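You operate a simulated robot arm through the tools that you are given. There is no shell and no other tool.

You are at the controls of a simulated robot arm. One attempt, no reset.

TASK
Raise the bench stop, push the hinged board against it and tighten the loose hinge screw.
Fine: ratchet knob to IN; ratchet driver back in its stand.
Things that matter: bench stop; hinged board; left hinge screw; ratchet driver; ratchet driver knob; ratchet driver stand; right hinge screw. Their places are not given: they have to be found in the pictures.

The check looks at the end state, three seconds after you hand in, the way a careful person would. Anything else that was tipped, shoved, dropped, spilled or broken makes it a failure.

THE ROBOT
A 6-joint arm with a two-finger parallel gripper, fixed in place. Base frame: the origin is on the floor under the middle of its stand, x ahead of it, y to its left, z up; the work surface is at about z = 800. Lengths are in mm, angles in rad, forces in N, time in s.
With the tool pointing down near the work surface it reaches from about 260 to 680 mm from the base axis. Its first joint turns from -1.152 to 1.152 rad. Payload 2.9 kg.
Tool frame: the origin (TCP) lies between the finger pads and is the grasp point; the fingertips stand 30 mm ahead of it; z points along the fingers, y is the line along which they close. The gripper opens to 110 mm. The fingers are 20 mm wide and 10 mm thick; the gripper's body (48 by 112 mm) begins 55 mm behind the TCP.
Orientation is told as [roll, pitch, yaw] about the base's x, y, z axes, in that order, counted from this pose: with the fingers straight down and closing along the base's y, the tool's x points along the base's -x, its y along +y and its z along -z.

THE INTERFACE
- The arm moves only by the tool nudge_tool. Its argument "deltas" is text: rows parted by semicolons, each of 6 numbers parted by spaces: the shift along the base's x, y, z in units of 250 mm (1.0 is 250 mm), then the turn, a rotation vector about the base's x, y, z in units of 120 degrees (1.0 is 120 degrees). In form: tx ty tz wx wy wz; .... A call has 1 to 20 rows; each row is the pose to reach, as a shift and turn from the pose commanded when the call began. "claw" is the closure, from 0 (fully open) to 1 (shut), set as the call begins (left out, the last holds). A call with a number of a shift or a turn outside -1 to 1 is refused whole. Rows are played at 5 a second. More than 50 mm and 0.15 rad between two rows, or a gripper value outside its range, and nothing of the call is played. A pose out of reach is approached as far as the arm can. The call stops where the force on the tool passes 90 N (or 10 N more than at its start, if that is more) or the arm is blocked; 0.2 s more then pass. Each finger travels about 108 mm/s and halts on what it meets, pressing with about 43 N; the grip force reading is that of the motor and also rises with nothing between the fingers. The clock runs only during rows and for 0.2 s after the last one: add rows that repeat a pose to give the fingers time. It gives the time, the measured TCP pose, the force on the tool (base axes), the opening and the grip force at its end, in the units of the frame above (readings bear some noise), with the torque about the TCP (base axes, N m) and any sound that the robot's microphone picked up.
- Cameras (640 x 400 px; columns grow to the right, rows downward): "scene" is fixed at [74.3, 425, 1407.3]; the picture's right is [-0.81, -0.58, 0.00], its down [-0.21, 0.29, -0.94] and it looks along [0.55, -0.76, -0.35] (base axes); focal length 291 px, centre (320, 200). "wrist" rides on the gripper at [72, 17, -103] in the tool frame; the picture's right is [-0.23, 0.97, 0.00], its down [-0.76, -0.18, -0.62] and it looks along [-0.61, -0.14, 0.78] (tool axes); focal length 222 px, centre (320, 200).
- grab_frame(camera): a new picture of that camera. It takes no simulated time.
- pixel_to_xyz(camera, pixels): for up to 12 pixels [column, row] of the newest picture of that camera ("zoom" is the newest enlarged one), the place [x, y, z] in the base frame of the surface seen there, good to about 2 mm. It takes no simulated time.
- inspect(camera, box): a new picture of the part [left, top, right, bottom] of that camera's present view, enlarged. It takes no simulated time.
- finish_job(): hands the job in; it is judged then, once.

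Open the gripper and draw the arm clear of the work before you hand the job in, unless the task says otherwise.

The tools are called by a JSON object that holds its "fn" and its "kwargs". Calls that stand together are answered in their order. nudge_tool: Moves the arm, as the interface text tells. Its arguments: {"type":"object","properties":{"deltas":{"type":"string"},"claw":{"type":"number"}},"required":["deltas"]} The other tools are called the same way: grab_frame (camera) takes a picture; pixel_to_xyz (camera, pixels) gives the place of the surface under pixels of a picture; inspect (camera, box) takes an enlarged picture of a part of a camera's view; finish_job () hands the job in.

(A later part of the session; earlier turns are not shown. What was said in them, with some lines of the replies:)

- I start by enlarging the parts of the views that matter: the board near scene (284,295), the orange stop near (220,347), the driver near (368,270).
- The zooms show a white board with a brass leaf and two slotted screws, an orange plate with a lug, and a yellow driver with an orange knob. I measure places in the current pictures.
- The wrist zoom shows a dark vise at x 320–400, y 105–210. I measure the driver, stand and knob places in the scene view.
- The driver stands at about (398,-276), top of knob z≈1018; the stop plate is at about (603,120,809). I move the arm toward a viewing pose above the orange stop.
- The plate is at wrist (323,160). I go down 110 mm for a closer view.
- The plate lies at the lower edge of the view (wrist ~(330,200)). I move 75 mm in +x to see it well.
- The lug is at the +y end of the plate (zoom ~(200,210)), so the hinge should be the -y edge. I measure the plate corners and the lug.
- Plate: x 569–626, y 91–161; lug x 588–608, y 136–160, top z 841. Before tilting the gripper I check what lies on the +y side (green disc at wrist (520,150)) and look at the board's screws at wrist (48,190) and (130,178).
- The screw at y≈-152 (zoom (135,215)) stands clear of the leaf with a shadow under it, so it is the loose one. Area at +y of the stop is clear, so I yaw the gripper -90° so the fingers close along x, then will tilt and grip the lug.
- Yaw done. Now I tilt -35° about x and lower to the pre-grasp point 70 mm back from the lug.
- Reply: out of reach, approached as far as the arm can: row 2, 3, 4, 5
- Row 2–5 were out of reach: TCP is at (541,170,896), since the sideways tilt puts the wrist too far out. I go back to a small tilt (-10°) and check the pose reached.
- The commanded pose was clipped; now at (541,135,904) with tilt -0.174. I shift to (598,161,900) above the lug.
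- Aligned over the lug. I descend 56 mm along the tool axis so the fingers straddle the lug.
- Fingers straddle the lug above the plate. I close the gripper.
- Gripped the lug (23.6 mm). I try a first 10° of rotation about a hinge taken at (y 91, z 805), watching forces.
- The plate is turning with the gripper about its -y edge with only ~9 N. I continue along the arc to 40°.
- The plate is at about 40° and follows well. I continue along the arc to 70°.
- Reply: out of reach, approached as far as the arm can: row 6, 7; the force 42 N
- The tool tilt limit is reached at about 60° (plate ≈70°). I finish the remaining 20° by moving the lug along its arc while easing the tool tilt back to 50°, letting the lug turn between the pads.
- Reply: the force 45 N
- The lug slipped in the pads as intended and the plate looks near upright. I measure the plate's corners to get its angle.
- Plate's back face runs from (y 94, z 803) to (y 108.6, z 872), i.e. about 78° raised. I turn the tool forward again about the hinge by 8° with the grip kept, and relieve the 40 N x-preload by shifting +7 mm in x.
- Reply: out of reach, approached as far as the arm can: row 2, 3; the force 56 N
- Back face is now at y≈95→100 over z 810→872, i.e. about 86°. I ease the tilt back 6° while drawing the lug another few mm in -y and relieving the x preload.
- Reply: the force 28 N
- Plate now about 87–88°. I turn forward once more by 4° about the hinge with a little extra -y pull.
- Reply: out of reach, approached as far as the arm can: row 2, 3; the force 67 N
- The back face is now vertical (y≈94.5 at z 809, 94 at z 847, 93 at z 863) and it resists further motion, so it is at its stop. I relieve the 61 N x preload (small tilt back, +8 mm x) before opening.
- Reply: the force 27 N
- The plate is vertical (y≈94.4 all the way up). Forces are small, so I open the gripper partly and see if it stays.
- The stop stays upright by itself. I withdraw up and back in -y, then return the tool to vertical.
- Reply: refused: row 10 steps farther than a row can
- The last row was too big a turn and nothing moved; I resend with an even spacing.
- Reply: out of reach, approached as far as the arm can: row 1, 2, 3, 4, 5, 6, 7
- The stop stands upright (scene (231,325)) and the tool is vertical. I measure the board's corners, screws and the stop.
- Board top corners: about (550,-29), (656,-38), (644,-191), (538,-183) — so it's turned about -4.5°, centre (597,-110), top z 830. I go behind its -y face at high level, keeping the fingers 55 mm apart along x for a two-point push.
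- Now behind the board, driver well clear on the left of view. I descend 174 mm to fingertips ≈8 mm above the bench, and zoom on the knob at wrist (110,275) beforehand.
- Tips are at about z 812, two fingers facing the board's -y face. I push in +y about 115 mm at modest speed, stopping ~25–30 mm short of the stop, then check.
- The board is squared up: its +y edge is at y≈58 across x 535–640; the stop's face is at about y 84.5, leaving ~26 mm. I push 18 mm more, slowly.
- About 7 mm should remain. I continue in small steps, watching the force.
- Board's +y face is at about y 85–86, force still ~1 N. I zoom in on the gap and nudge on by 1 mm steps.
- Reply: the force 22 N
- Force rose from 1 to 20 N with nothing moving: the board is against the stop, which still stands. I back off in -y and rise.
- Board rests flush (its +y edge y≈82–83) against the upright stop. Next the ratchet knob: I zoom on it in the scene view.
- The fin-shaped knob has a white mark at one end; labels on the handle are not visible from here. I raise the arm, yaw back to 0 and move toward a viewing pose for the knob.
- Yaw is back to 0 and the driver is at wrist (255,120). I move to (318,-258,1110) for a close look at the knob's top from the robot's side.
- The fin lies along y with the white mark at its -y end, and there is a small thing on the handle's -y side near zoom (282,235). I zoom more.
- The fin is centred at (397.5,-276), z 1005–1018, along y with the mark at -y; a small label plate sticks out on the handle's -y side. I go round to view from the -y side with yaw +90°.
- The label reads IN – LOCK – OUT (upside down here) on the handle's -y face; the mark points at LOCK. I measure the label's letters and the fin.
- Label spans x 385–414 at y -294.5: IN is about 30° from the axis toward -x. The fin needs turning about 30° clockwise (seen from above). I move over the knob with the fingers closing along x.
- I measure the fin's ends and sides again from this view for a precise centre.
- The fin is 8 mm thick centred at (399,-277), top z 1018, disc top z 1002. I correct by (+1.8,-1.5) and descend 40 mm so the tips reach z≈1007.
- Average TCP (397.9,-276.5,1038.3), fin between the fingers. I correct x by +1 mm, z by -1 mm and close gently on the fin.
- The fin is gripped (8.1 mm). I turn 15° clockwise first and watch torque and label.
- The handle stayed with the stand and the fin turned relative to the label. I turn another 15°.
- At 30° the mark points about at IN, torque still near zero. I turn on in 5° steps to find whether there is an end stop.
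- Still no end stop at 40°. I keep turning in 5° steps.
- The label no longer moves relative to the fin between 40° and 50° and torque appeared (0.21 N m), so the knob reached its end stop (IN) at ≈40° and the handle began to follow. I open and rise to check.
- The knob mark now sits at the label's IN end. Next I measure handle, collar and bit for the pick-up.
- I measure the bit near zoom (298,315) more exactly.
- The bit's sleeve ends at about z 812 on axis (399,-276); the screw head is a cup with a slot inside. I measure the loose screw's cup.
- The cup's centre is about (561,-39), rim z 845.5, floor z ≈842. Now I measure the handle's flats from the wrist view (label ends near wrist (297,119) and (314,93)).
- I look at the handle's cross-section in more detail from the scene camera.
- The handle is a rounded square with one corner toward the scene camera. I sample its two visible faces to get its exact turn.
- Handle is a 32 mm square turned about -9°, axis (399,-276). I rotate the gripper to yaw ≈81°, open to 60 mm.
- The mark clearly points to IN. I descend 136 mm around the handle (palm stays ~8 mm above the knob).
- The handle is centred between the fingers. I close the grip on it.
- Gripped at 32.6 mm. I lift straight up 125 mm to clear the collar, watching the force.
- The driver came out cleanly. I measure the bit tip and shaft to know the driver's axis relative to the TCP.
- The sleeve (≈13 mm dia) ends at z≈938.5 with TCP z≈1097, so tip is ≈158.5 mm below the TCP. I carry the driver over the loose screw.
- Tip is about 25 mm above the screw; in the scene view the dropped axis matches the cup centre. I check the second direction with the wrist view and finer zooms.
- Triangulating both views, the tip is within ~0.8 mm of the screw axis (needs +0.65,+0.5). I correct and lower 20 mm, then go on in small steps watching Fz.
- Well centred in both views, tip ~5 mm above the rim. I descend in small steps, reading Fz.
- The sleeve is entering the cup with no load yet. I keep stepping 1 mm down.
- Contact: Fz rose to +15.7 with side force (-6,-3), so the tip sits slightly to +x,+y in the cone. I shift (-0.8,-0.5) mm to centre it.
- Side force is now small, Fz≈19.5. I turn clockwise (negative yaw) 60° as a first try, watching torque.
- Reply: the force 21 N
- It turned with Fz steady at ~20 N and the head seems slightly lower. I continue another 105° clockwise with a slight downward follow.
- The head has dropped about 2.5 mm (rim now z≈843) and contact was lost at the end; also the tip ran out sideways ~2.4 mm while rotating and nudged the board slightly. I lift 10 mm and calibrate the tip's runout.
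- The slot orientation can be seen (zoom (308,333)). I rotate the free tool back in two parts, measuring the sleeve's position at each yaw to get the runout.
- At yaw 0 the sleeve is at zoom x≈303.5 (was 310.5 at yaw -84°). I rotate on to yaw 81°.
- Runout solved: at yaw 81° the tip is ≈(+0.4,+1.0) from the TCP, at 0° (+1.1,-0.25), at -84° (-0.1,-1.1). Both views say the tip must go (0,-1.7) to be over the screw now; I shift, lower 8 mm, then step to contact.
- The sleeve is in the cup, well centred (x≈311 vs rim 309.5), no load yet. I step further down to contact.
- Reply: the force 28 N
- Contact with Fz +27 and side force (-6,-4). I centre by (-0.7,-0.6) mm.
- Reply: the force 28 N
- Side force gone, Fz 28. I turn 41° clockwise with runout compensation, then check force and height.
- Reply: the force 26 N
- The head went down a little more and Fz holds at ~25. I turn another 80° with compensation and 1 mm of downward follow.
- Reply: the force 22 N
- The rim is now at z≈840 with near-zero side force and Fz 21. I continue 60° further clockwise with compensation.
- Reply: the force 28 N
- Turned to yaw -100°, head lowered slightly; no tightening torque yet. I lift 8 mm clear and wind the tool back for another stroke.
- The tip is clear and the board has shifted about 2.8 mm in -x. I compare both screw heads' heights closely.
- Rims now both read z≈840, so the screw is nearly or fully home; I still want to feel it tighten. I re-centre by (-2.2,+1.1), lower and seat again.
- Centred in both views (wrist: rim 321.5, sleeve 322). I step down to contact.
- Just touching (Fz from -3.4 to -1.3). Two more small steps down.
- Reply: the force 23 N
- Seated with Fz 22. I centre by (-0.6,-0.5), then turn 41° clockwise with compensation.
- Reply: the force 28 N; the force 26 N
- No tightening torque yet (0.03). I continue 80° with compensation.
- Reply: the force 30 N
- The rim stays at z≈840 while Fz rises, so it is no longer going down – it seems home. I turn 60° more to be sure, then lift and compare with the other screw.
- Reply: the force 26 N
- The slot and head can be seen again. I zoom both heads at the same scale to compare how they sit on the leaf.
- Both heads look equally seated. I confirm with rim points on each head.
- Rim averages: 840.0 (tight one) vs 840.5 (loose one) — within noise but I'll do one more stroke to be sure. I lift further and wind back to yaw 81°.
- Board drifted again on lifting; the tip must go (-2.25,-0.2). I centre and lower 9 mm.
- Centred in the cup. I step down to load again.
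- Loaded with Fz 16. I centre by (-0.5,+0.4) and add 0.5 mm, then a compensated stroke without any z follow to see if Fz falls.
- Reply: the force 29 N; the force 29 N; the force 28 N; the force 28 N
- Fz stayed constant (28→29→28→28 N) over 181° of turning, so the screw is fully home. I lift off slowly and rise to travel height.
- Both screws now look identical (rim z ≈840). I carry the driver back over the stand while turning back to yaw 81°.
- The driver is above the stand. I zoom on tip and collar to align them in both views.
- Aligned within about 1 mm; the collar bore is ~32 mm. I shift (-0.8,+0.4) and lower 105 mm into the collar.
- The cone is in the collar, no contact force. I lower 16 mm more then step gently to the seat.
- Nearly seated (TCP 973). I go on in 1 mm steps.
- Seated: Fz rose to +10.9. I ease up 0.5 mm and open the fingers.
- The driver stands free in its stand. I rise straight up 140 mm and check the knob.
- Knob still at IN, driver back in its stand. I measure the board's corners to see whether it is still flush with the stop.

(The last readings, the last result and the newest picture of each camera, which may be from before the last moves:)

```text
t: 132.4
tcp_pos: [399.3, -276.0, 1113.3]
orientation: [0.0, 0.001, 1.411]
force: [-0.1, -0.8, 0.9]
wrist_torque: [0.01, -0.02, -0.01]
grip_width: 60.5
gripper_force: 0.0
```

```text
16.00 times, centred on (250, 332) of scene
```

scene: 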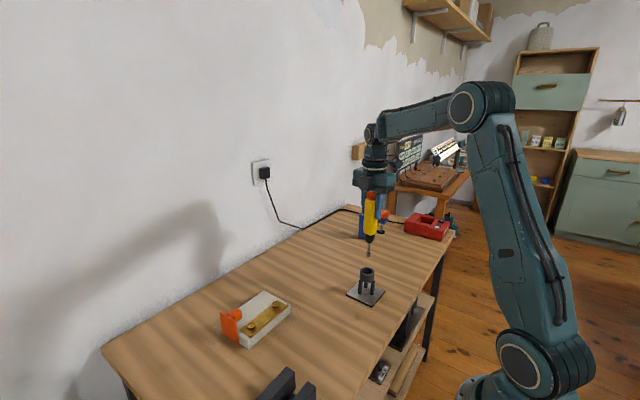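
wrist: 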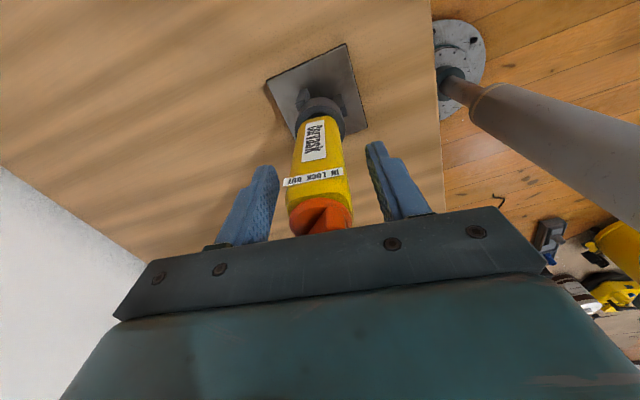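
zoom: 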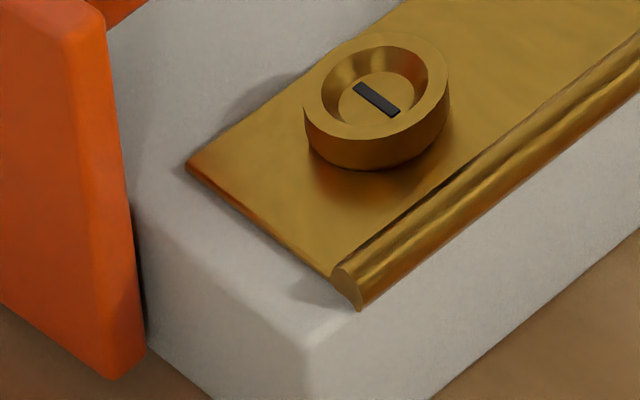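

The board's +y face now reads y 83.9 at x 567 and 85.9 at x 535: it got turned about -3.6°, so it is no longer flush. I'll re-push it square with the two-finger push: move behind its -y face first.

{"fn": "nudge_tool", "kwargs": {"deltas": "0.1 0.08 0 0 0 0.0255; 0.22 0.17 0 0 0 0.051; 0.34 0.26 0 0 0 0.0764; 0.46 0.35 0 0 0 0.0764; 0.58 0.44 0 0 0 0.0764; 0.68 0.52 0 0 0 0.0764; 0.763 0.604 0 0 0 0.0764; 0.763 0.604 0 0 0 0.0764", "claw": 0.5}}

{"fn": "grab_frame", "kwargs": {"camera": "wrist"}}

{"fn": "pixel_to_xyz", "kwargs": {"camera": "scene", "pixels": [[268, 273], [292, 287]]}}

```text
t: 134.2
tcp_pos: [590.0, -127.3, 1111.7]
orientation: [0.001, -0.001, 1.571]
force: [0.4, 0.0, 0.7]
wrist_torque: [0.02, 0.0, -0.01]
grip_width: 54.8
gripper_force: 0.1
```

```text
taken
```

wrist: 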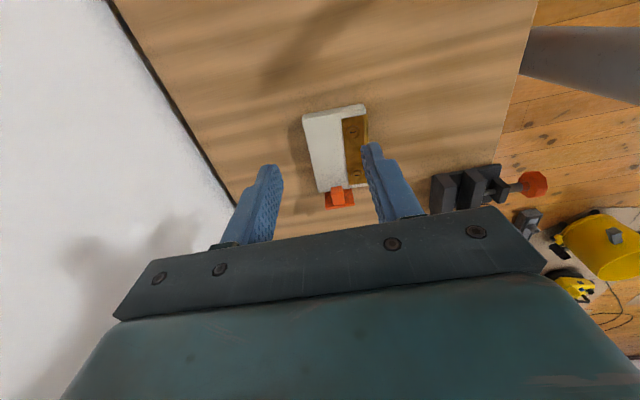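

```text
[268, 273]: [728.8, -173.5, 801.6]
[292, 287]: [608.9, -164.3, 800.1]
```

{"fn": "inspect", "kwargs": {"camera": "wrist", "box": [285, 90, 385, 220]}}

{"fn": "pixel_to_xyz", "kwargs": {"camera": "wrist", "pixels": [[304, 116], [363, 106], [335, 111], [320, 190], [352, 185], [325, 208], [354, 204], [305, 125], [318, 180], [354, 132], [357, 176]]}}

```text
3.08 times, centred on (335, 155) of wrist
```

zoom: 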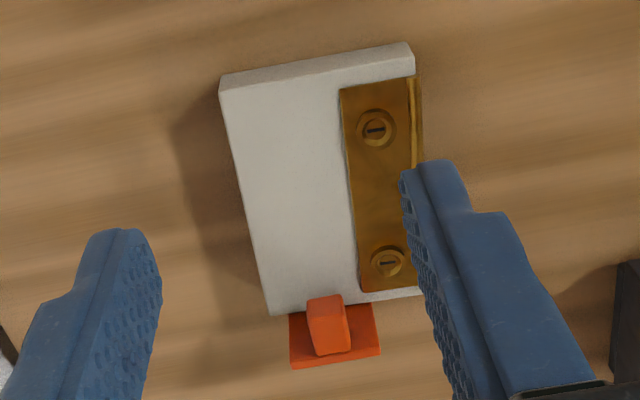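

```text
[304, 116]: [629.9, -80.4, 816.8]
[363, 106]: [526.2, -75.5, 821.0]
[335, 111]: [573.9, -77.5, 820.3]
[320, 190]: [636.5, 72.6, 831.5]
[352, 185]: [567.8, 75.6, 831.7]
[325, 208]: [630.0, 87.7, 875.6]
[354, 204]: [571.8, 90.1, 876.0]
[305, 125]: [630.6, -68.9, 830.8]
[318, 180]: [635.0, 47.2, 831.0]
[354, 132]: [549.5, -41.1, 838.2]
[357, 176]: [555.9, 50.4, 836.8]
```

Board's -y face runs from y -80 (x 630) to -75.5 (x 526), i.e. ~-2.7°. I descend behind it with fingers centred on x≈586.

{"fn": "nudge_tool", "kwargs": {"deltas": "-0.016 0 -0.18 0 0 0; -0.016 0 -0.36 0 0 0; -0.016 0 -0.54 0 0 0; -0.016 0 -0.72 0 0 0; -0.016 0 -0.88 0 0 0; -0.016 0 -0.96 0 0 0; -0.016 0 -1.0 0 0 0; -0.016 0 -1.0 0 0 0"}}

{"fn": "nudge_tool", "kwargs": {"deltas": "0 0 -0.05 0 0 0; 0 0 -0.092 0 0 0; 0 0 -0.092 0 0 0"}}

{"fn": "inspect", "kwargs": {"camera": "scene", "box": [210, 240, 320, 350]}}

```text
t: 136.0
tcp_pos: [587.0, -127.4, 860.7]
orientation: [-0.001, 0.0, 1.57]
force: [0.1, 0.0, -0.7]
wrist_torque: [0.01, -0.01, 0.03]
grip_width: 54.9
gripper_force: 0.0
```

```text
t: 136.8
tcp_pos: [587.1, -126.7, 836.1]
orientation: [0.0, -0.001, 1.569]
force: [0.4, 0.3, -1.0]
wrist_torque: [-0.01, 0.02, 0.03]
grip_width: 55.3
gripper_force: 0.1
```

```text
3.64 times, centred on (265, 295) of scene
```

zoom: 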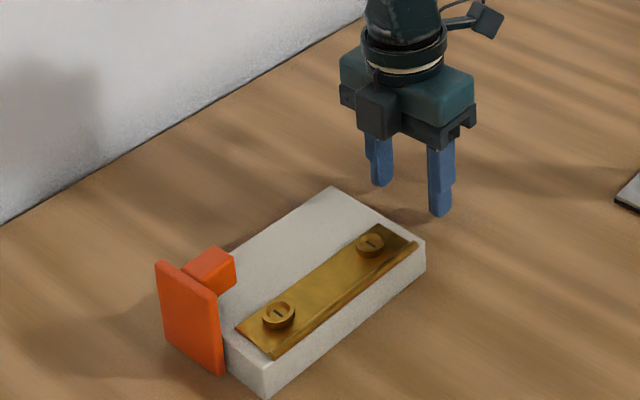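

In place. I advance 33 mm then in 2 mm steps, watching the force.

{"fn": "nudge_tool", "kwargs": {"deltas": "0 0.04 0.006 0 0 0; 0 0.08 0.006 0 0 0; 0 0.11 0.006 0 0 0; 0 0.132 0.006 0 0 0; 0 0.132 0.006 0 0 0"}}

{"fn": "nudge_tool", "kwargs": {"deltas": "0 0.008 0 0 0 0; 0 0.016 0 0 0 0; 0 0.016 0 0 0 0"}}

{"fn": "nudge_tool", "kwargs": {"deltas": "0 0.006 0 0 0 0; 0 0.012 0 0 0 0; 0 0.012 0 0 0 0"}}

{"fn": "grab_frame", "kwargs": {"camera": "wrist"}}

{"fn": "inspect", "kwargs": {"camera": "scene", "box": [210, 270, 310, 350]}}

```text
t: 138.0
tcp_pos: [588.8, -92.5, 839.4]
orientation: [-0.001, 0.0, 1.573]
force: [-0.3, 0.8, -0.5]
wrist_torque: [0.0, -0.03, 0.03]
grip_width: 55.0
gripper_force: 0.0
```

```text
t: 138.8
tcp_pos: [587.3, -88.9, 839.4]
orientation: [-0.001, -0.002, 1.57]
force: [0.2, -0.7, 0.0]
wrist_torque: [0.0, -0.03, 0.01]
grip_width: 55.1
gripper_force: 0.3
```

```text
t: 139.6
tcp_pos: [586.6, -86.1, 840.3]
orientation: [0.001, 0.001, 1.569]
force: [1.0, -3.1, -0.5]
wrist_torque: [-0.09, 0.03, -0.1]
grip_width: 55.1
gripper_force: 1.1
```

```text
taken
```

wrist: 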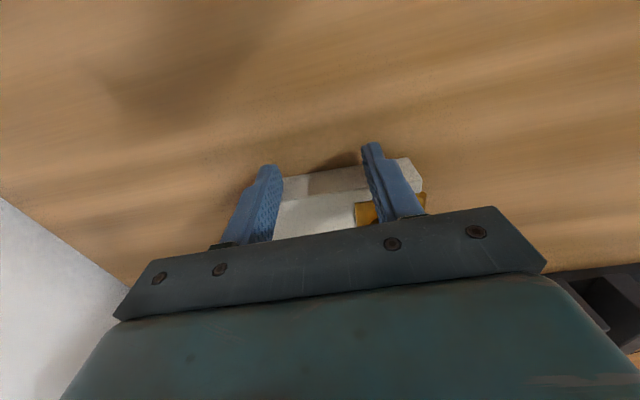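

```text
5.00 times, centred on (260, 310) of scene
```

zoom: 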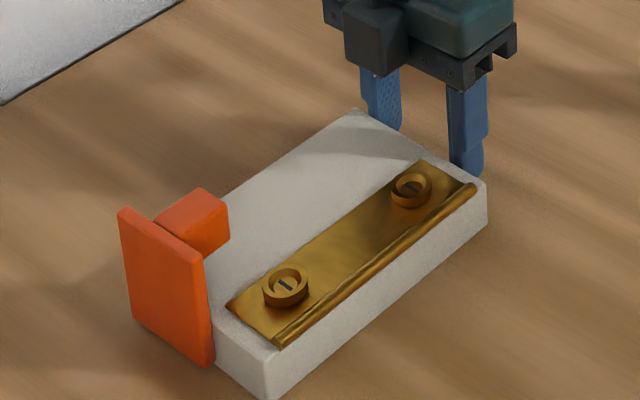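

Contact is starting (Fy -3). I keep stepping 1 mm until it firms up.

{"fn": "nudge_tool", "kwargs": {"deltas": "0 0.004 0 0 0 0; 0 0.004 0 0 0 0"}}

{"fn": "nudge_tool", "kwargs": {"deltas": "0 0.004 0 0 0 0; 0 0.004 0 0 0 0"}}

{"fn": "nudge_tool", "kwargs": {"deltas": "0 0.004 0 0 0 0; 0 0.004 0 0 0 0"}}

{"fn": "inspect", "kwargs": {"camera": "scene", "box": [210, 270, 310, 350]}}

{"fn": "pixel_to_xyz", "kwargs": {"camera": "zoom", "pixels": [[220, 350], [240, 365], [258, 378], [150, 260], [180, 280], [160, 330], [195, 350], [350, 120], [450, 170]]}}

```text
t: 140.2
tcp_pos: [585.7, -86.0, 839.0]
orientation: [-0.002, 0.002, 1.568]
force: [1.4, -7.9, -0.6]
wrist_torque: [-0.16, 0.03, -0.31]
grip_width: 56.3
gripper_force: 1.0
```

```text
t: 140.8
tcp_pos: [586.7, -84.6, 839.1]
orientation: [0.0, 0.002, 1.568]
force: [4.8, -13.6, -0.5]
wrist_torque: [-0.27, 0.0, -0.48]
grip_width: 57.1
gripper_force: 2.1
```

```text
t: 141.4
tcp_pos: [587.1, -84.2, 838.5]
orientation: [-0.001, 0.005, 1.566]
force: [6.1, -20.5, -0.2]
wrist_torque: [-0.38, -0.07, -0.7]
grip_width: 58.0
gripper_force: 3.2
```

```text
5.00 times, centred on (260, 310) of scene
```

zoom: 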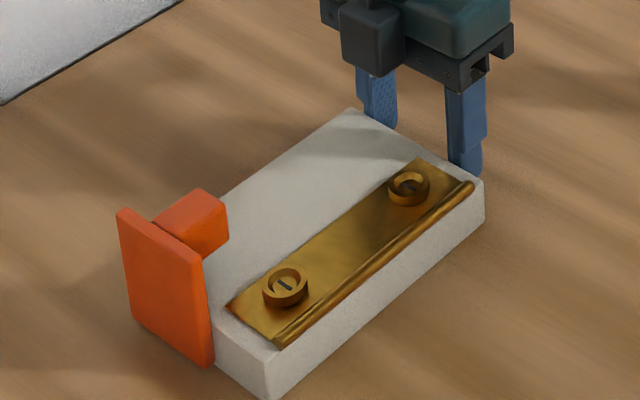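

```text
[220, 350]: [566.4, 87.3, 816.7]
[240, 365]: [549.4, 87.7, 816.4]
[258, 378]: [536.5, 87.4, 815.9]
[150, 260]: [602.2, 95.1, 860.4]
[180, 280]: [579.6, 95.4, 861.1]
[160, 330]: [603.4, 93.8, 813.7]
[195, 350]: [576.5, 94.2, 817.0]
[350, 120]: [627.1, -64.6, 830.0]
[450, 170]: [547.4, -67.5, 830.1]
```

The face is now square (y 87.3–87.7) with 20 N, though the stop's top may be leaning back a touch under load. I back off and re-measure.

{"fn": "nudge_tool", "kwargs": {"deltas": "0 -0.008 0 0 0 0; 0 -0.04 0 0 0 0; 0 -0.12 0 0 0 0; 0 -0.16 0.06 0 0 0; 0 -0.16 0.22 0 0 0; 0 -0.16 0.4 0 0 0; 0 -0.16 0.58 0 0 0; 0 -0.16 0.76 0 0 0"}}

{"fn": "inspect", "kwargs": {"camera": "scene", "box": [210, 270, 310, 350]}}

{"fn": "pixel_to_xyz", "kwargs": {"camera": "zoom", "pixels": [[220, 350], [240, 365], [258, 378], [150, 245], [180, 265], [160, 330], [195, 350], [140, 300], [190, 300], [195, 270]]}}

{"fn": "grab_frame", "kwargs": {"camera": "wrist"}}

```text
t: 143.2
tcp_pos: [585.4, -122.0, 1032.2]
orientation: [0.003, -0.001, 1.569]
force: [-0.5, -0.2, 0.6]
wrist_torque: [0.01, 0.02, -0.01]
grip_width: 54.9
gripper_force: 0.0
```

```text
5.00 times, centred on (260, 310) of scene
```

zoom: 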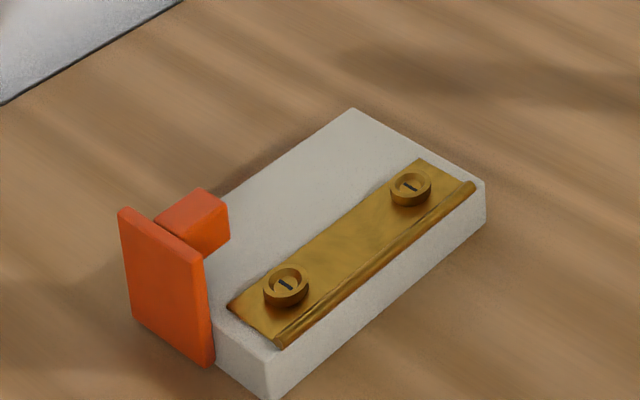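

```text
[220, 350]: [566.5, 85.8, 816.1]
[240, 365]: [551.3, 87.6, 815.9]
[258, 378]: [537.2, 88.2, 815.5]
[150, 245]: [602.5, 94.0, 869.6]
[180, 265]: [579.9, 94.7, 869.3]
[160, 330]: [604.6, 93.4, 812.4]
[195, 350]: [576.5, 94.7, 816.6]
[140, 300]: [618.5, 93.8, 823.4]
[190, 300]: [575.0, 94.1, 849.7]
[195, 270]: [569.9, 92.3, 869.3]
```

```text
taken
```

wrist: 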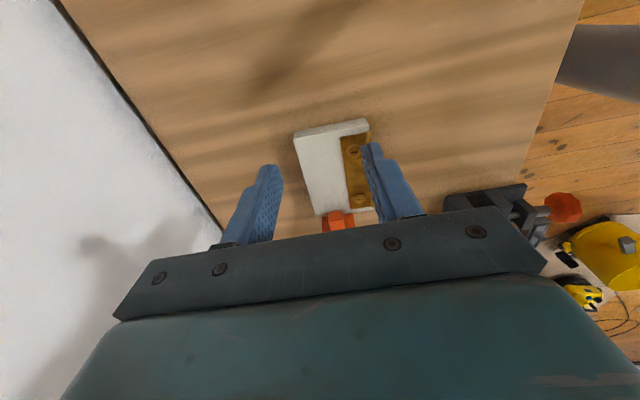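

The stop is vertical again. I measure the board's squareness over its longer edges, from both views.

{"fn": "pixel_to_xyz", "kwargs": {"camera": "wrist", "pixels": [[297, 137], [315, 133], [335, 129], [355, 125], [366, 123], [298, 150], [302, 165], [307, 180], [311, 195], [316, 210]]}}

{"fn": "inspect", "kwargs": {"camera": "wrist", "box": [280, 100, 400, 240]}}

{"fn": "inspect", "kwargs": {"camera": "scene", "box": [220, 310, 270, 350]}}

```text
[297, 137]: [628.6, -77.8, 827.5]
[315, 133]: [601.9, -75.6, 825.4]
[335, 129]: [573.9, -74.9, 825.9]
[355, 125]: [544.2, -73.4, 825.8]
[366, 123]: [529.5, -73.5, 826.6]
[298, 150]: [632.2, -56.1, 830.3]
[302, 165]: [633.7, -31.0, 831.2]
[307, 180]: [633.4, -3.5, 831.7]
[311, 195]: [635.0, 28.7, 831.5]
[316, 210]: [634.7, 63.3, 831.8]
```

```text
2.86 times, centred on (340, 170) of wrist
```

zoom: 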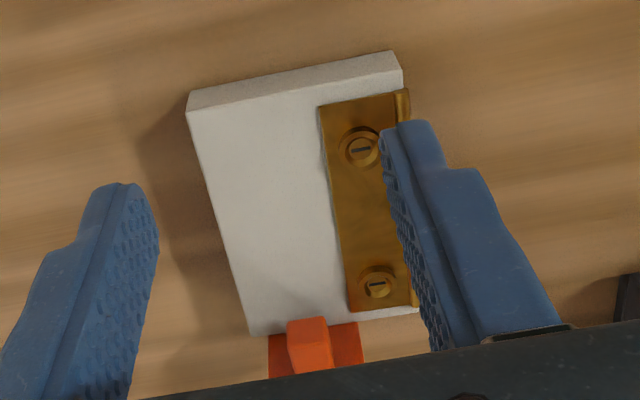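

```text
10.00 times, centred on (245, 330) of scene
```

zoom: 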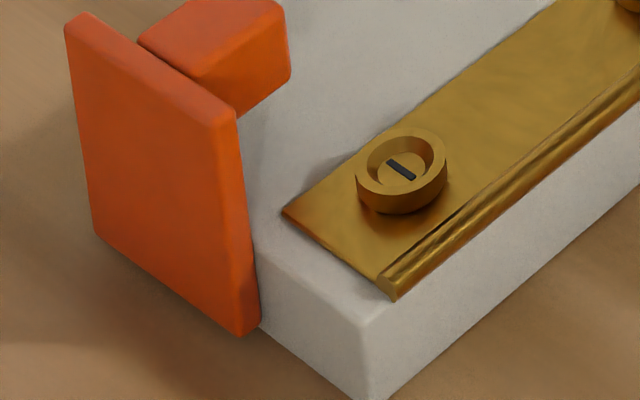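

I check the board's long -x side in the scene view for its direction.

{"fn": "inspect", "kwargs": {"camera": "scene", "box": [235, 295, 305, 350]}}

{"fn": "pixel_to_xyz", "kwargs": {"camera": "zoom", "pixels": [[250, 345], [300, 305], [350, 268], [400, 228], [450, 188], [490, 155], [230, 90], [280, 60], [180, 125], [330, 30]]}}

```text
7.27 times, centred on (270, 322) of scene
```

zoom: 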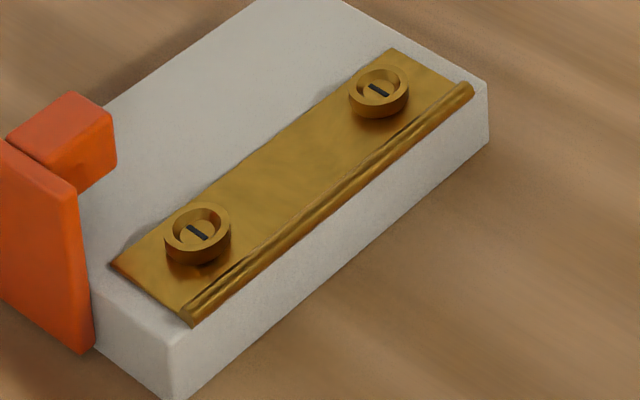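

```text
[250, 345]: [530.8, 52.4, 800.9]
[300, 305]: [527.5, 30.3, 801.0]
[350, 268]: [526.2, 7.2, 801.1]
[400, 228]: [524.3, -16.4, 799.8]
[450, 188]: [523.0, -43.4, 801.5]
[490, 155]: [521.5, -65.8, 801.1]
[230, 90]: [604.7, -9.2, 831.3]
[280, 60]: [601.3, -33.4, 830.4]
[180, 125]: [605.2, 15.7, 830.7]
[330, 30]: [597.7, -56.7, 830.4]
```

Board and stop agree within measurement noise (stop back face itself reads ≈-1°), and under the 20 N one-sided push the board did not turn, so it is flush on the stop. I withdraw the arm up and back with the gripper open.

{"fn": "nudge_tool", "kwargs": {"deltas": "-0.05 0.03 0.1 0 0 -0.0682; -0.12 0.07 0.2 0 0 -0.1364; -0.2 0.12 0.3 0 0 -0.2045; -0.28 0.17 0.4 0 0 -0.2727; -0.36 0.22 0.5 0 0 -0.3409; -0.44 0.27 0.6 0 0 -0.4091; -0.52 0.32 0.7 0 0 -0.4773; -0.6 0.37 0.8 0 0 -0.5455; -0.68 0.42 0.88 0 0 -0.6136; -0.74 0.45 0.94 0 0 -0.6818; -0.78 0.47 1.0 0 0 -0.75; -0.78 0.47 1.0 0 0 -0.75", "claw": 0}}

{"fn": "grab_frame", "kwargs": {"camera": "scene"}}

{"fn": "grab_frame", "kwargs": {"camera": "wrist"}}

{"fn": "inspect", "kwargs": {"camera": "scene", "box": [210, 270, 310, 350]}}

{"fn": "inspect", "kwargs": {"camera": "scene", "box": [335, 215, 405, 305]}}

```text
t: 145.8
tcp_pos: [391.9, -4.5, 1280.5]
orientation: [0.0, 0.0, -0.001]
force: [-0.9, 0.4, 0.1]
wrist_torque: [-0.02, 0.02, -0.02]
grip_width: 109.8
gripper_force: 0.1
```

```text
taken
```

scene: 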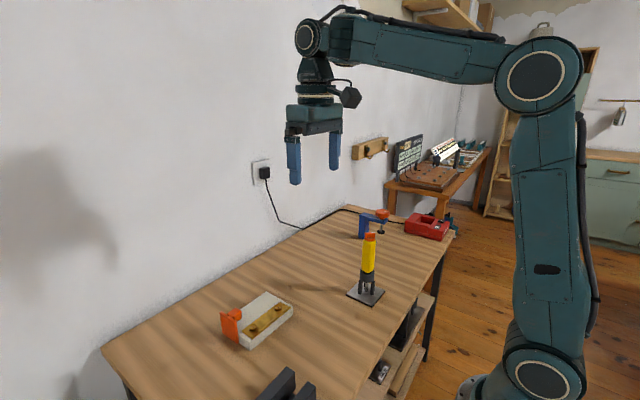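

```text
taken
```

wrist: 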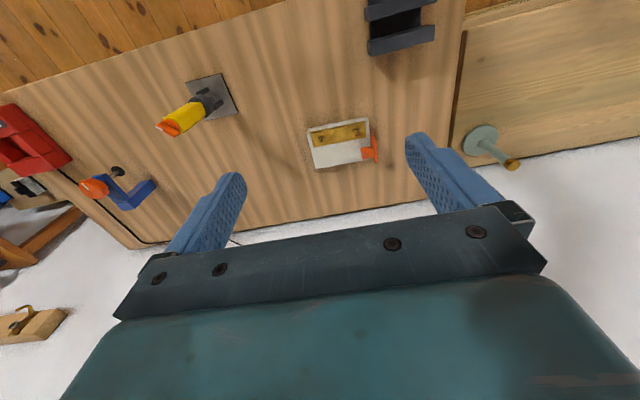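

```text
5.00 times, centred on (260, 310) of scene
```

zoom: 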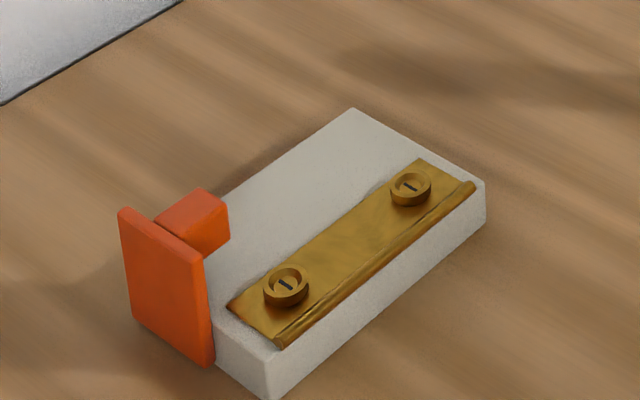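

```text
4.44 times, centred on (370, 260) of scene
```

zoom: 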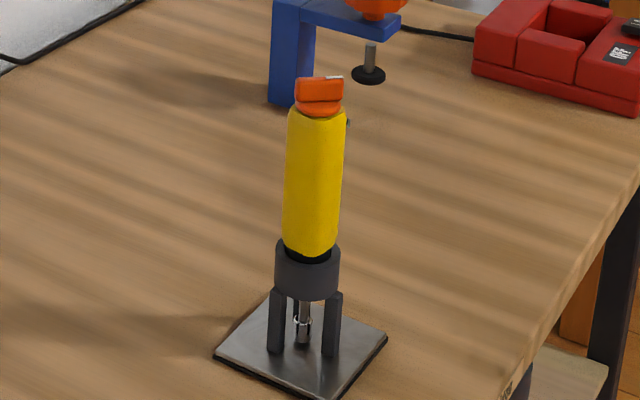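

I check the board against the stop from this independent top view before handing in.

{"fn": "inspect", "kwargs": {"camera": "wrist", "box": [295, 105, 395, 180]}}

{"fn": "pixel_to_xyz", "kwargs": {"camera": "wrist", "pixels": [[308, 131], [316, 168], [367, 119], [373, 158], [368, 148], [377, 150], [374, 138]]}}

{"fn": "inspect", "kwargs": {"camera": "wrist", "box": [355, 110, 390, 175]}}

```text
5.33 times, centred on (345, 142) of wrist
```

zoom: 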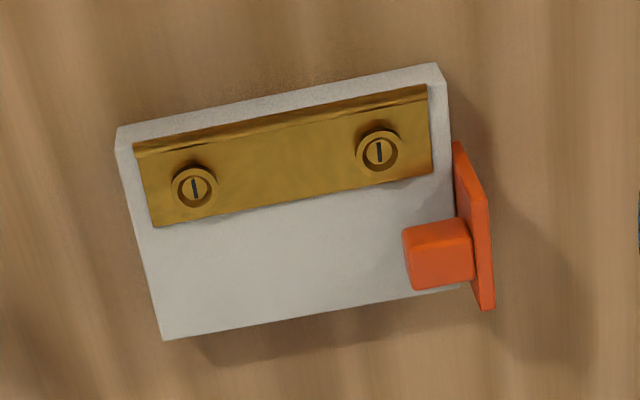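

```text
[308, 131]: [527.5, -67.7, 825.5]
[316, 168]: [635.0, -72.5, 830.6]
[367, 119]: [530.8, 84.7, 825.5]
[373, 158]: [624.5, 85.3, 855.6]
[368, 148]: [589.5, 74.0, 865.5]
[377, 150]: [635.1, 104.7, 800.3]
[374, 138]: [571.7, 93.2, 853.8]
```

```text
6.15 times, centred on (372, 142) of wrist
```

zoom: 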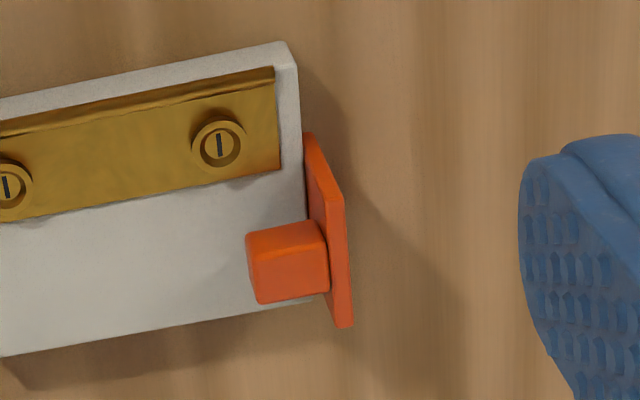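

The top view shows the board's edge lying along the upright stop, both screw heads seated alike, the knob at IN, the driver in its stand, and the arm clear with the gripper open. I hand in.

{"fn": "finish_job", "kwargs": {}}

```text
The job is handed in.
```

I handed the job in with every step done. The result of the check has not come back.

- **Bench stop:** raised to vertical. It stayed upright by itself after I let go.
- **Hinged board:** pushed against the stop. Turning the screw pulled the board out of square, so I pushed it square again afterwards. It now sits about 6–8 mm further toward the robot than after the first push, still covering the stop's full width. My last readings put it within about 1.5° of square, which could leave a gap of up to 1.5 mm at one side of the stop.
- **Loose screw:** this was the one at the end away from the stop. Its head went down about 5.5 mm and now sits at the same height as the other one. The last half turn did not lower it further. I never felt a clear rise in torque, so I judge it tight from its height and from that last half turn.
- **Ratchet knob:** turned to IN, up to its end stop.
- **Ratchet driver:** back in its stand, with the knob still at IN.

I saw nothing else tipped or moved. The arm is clear of the bench with the gripper open.
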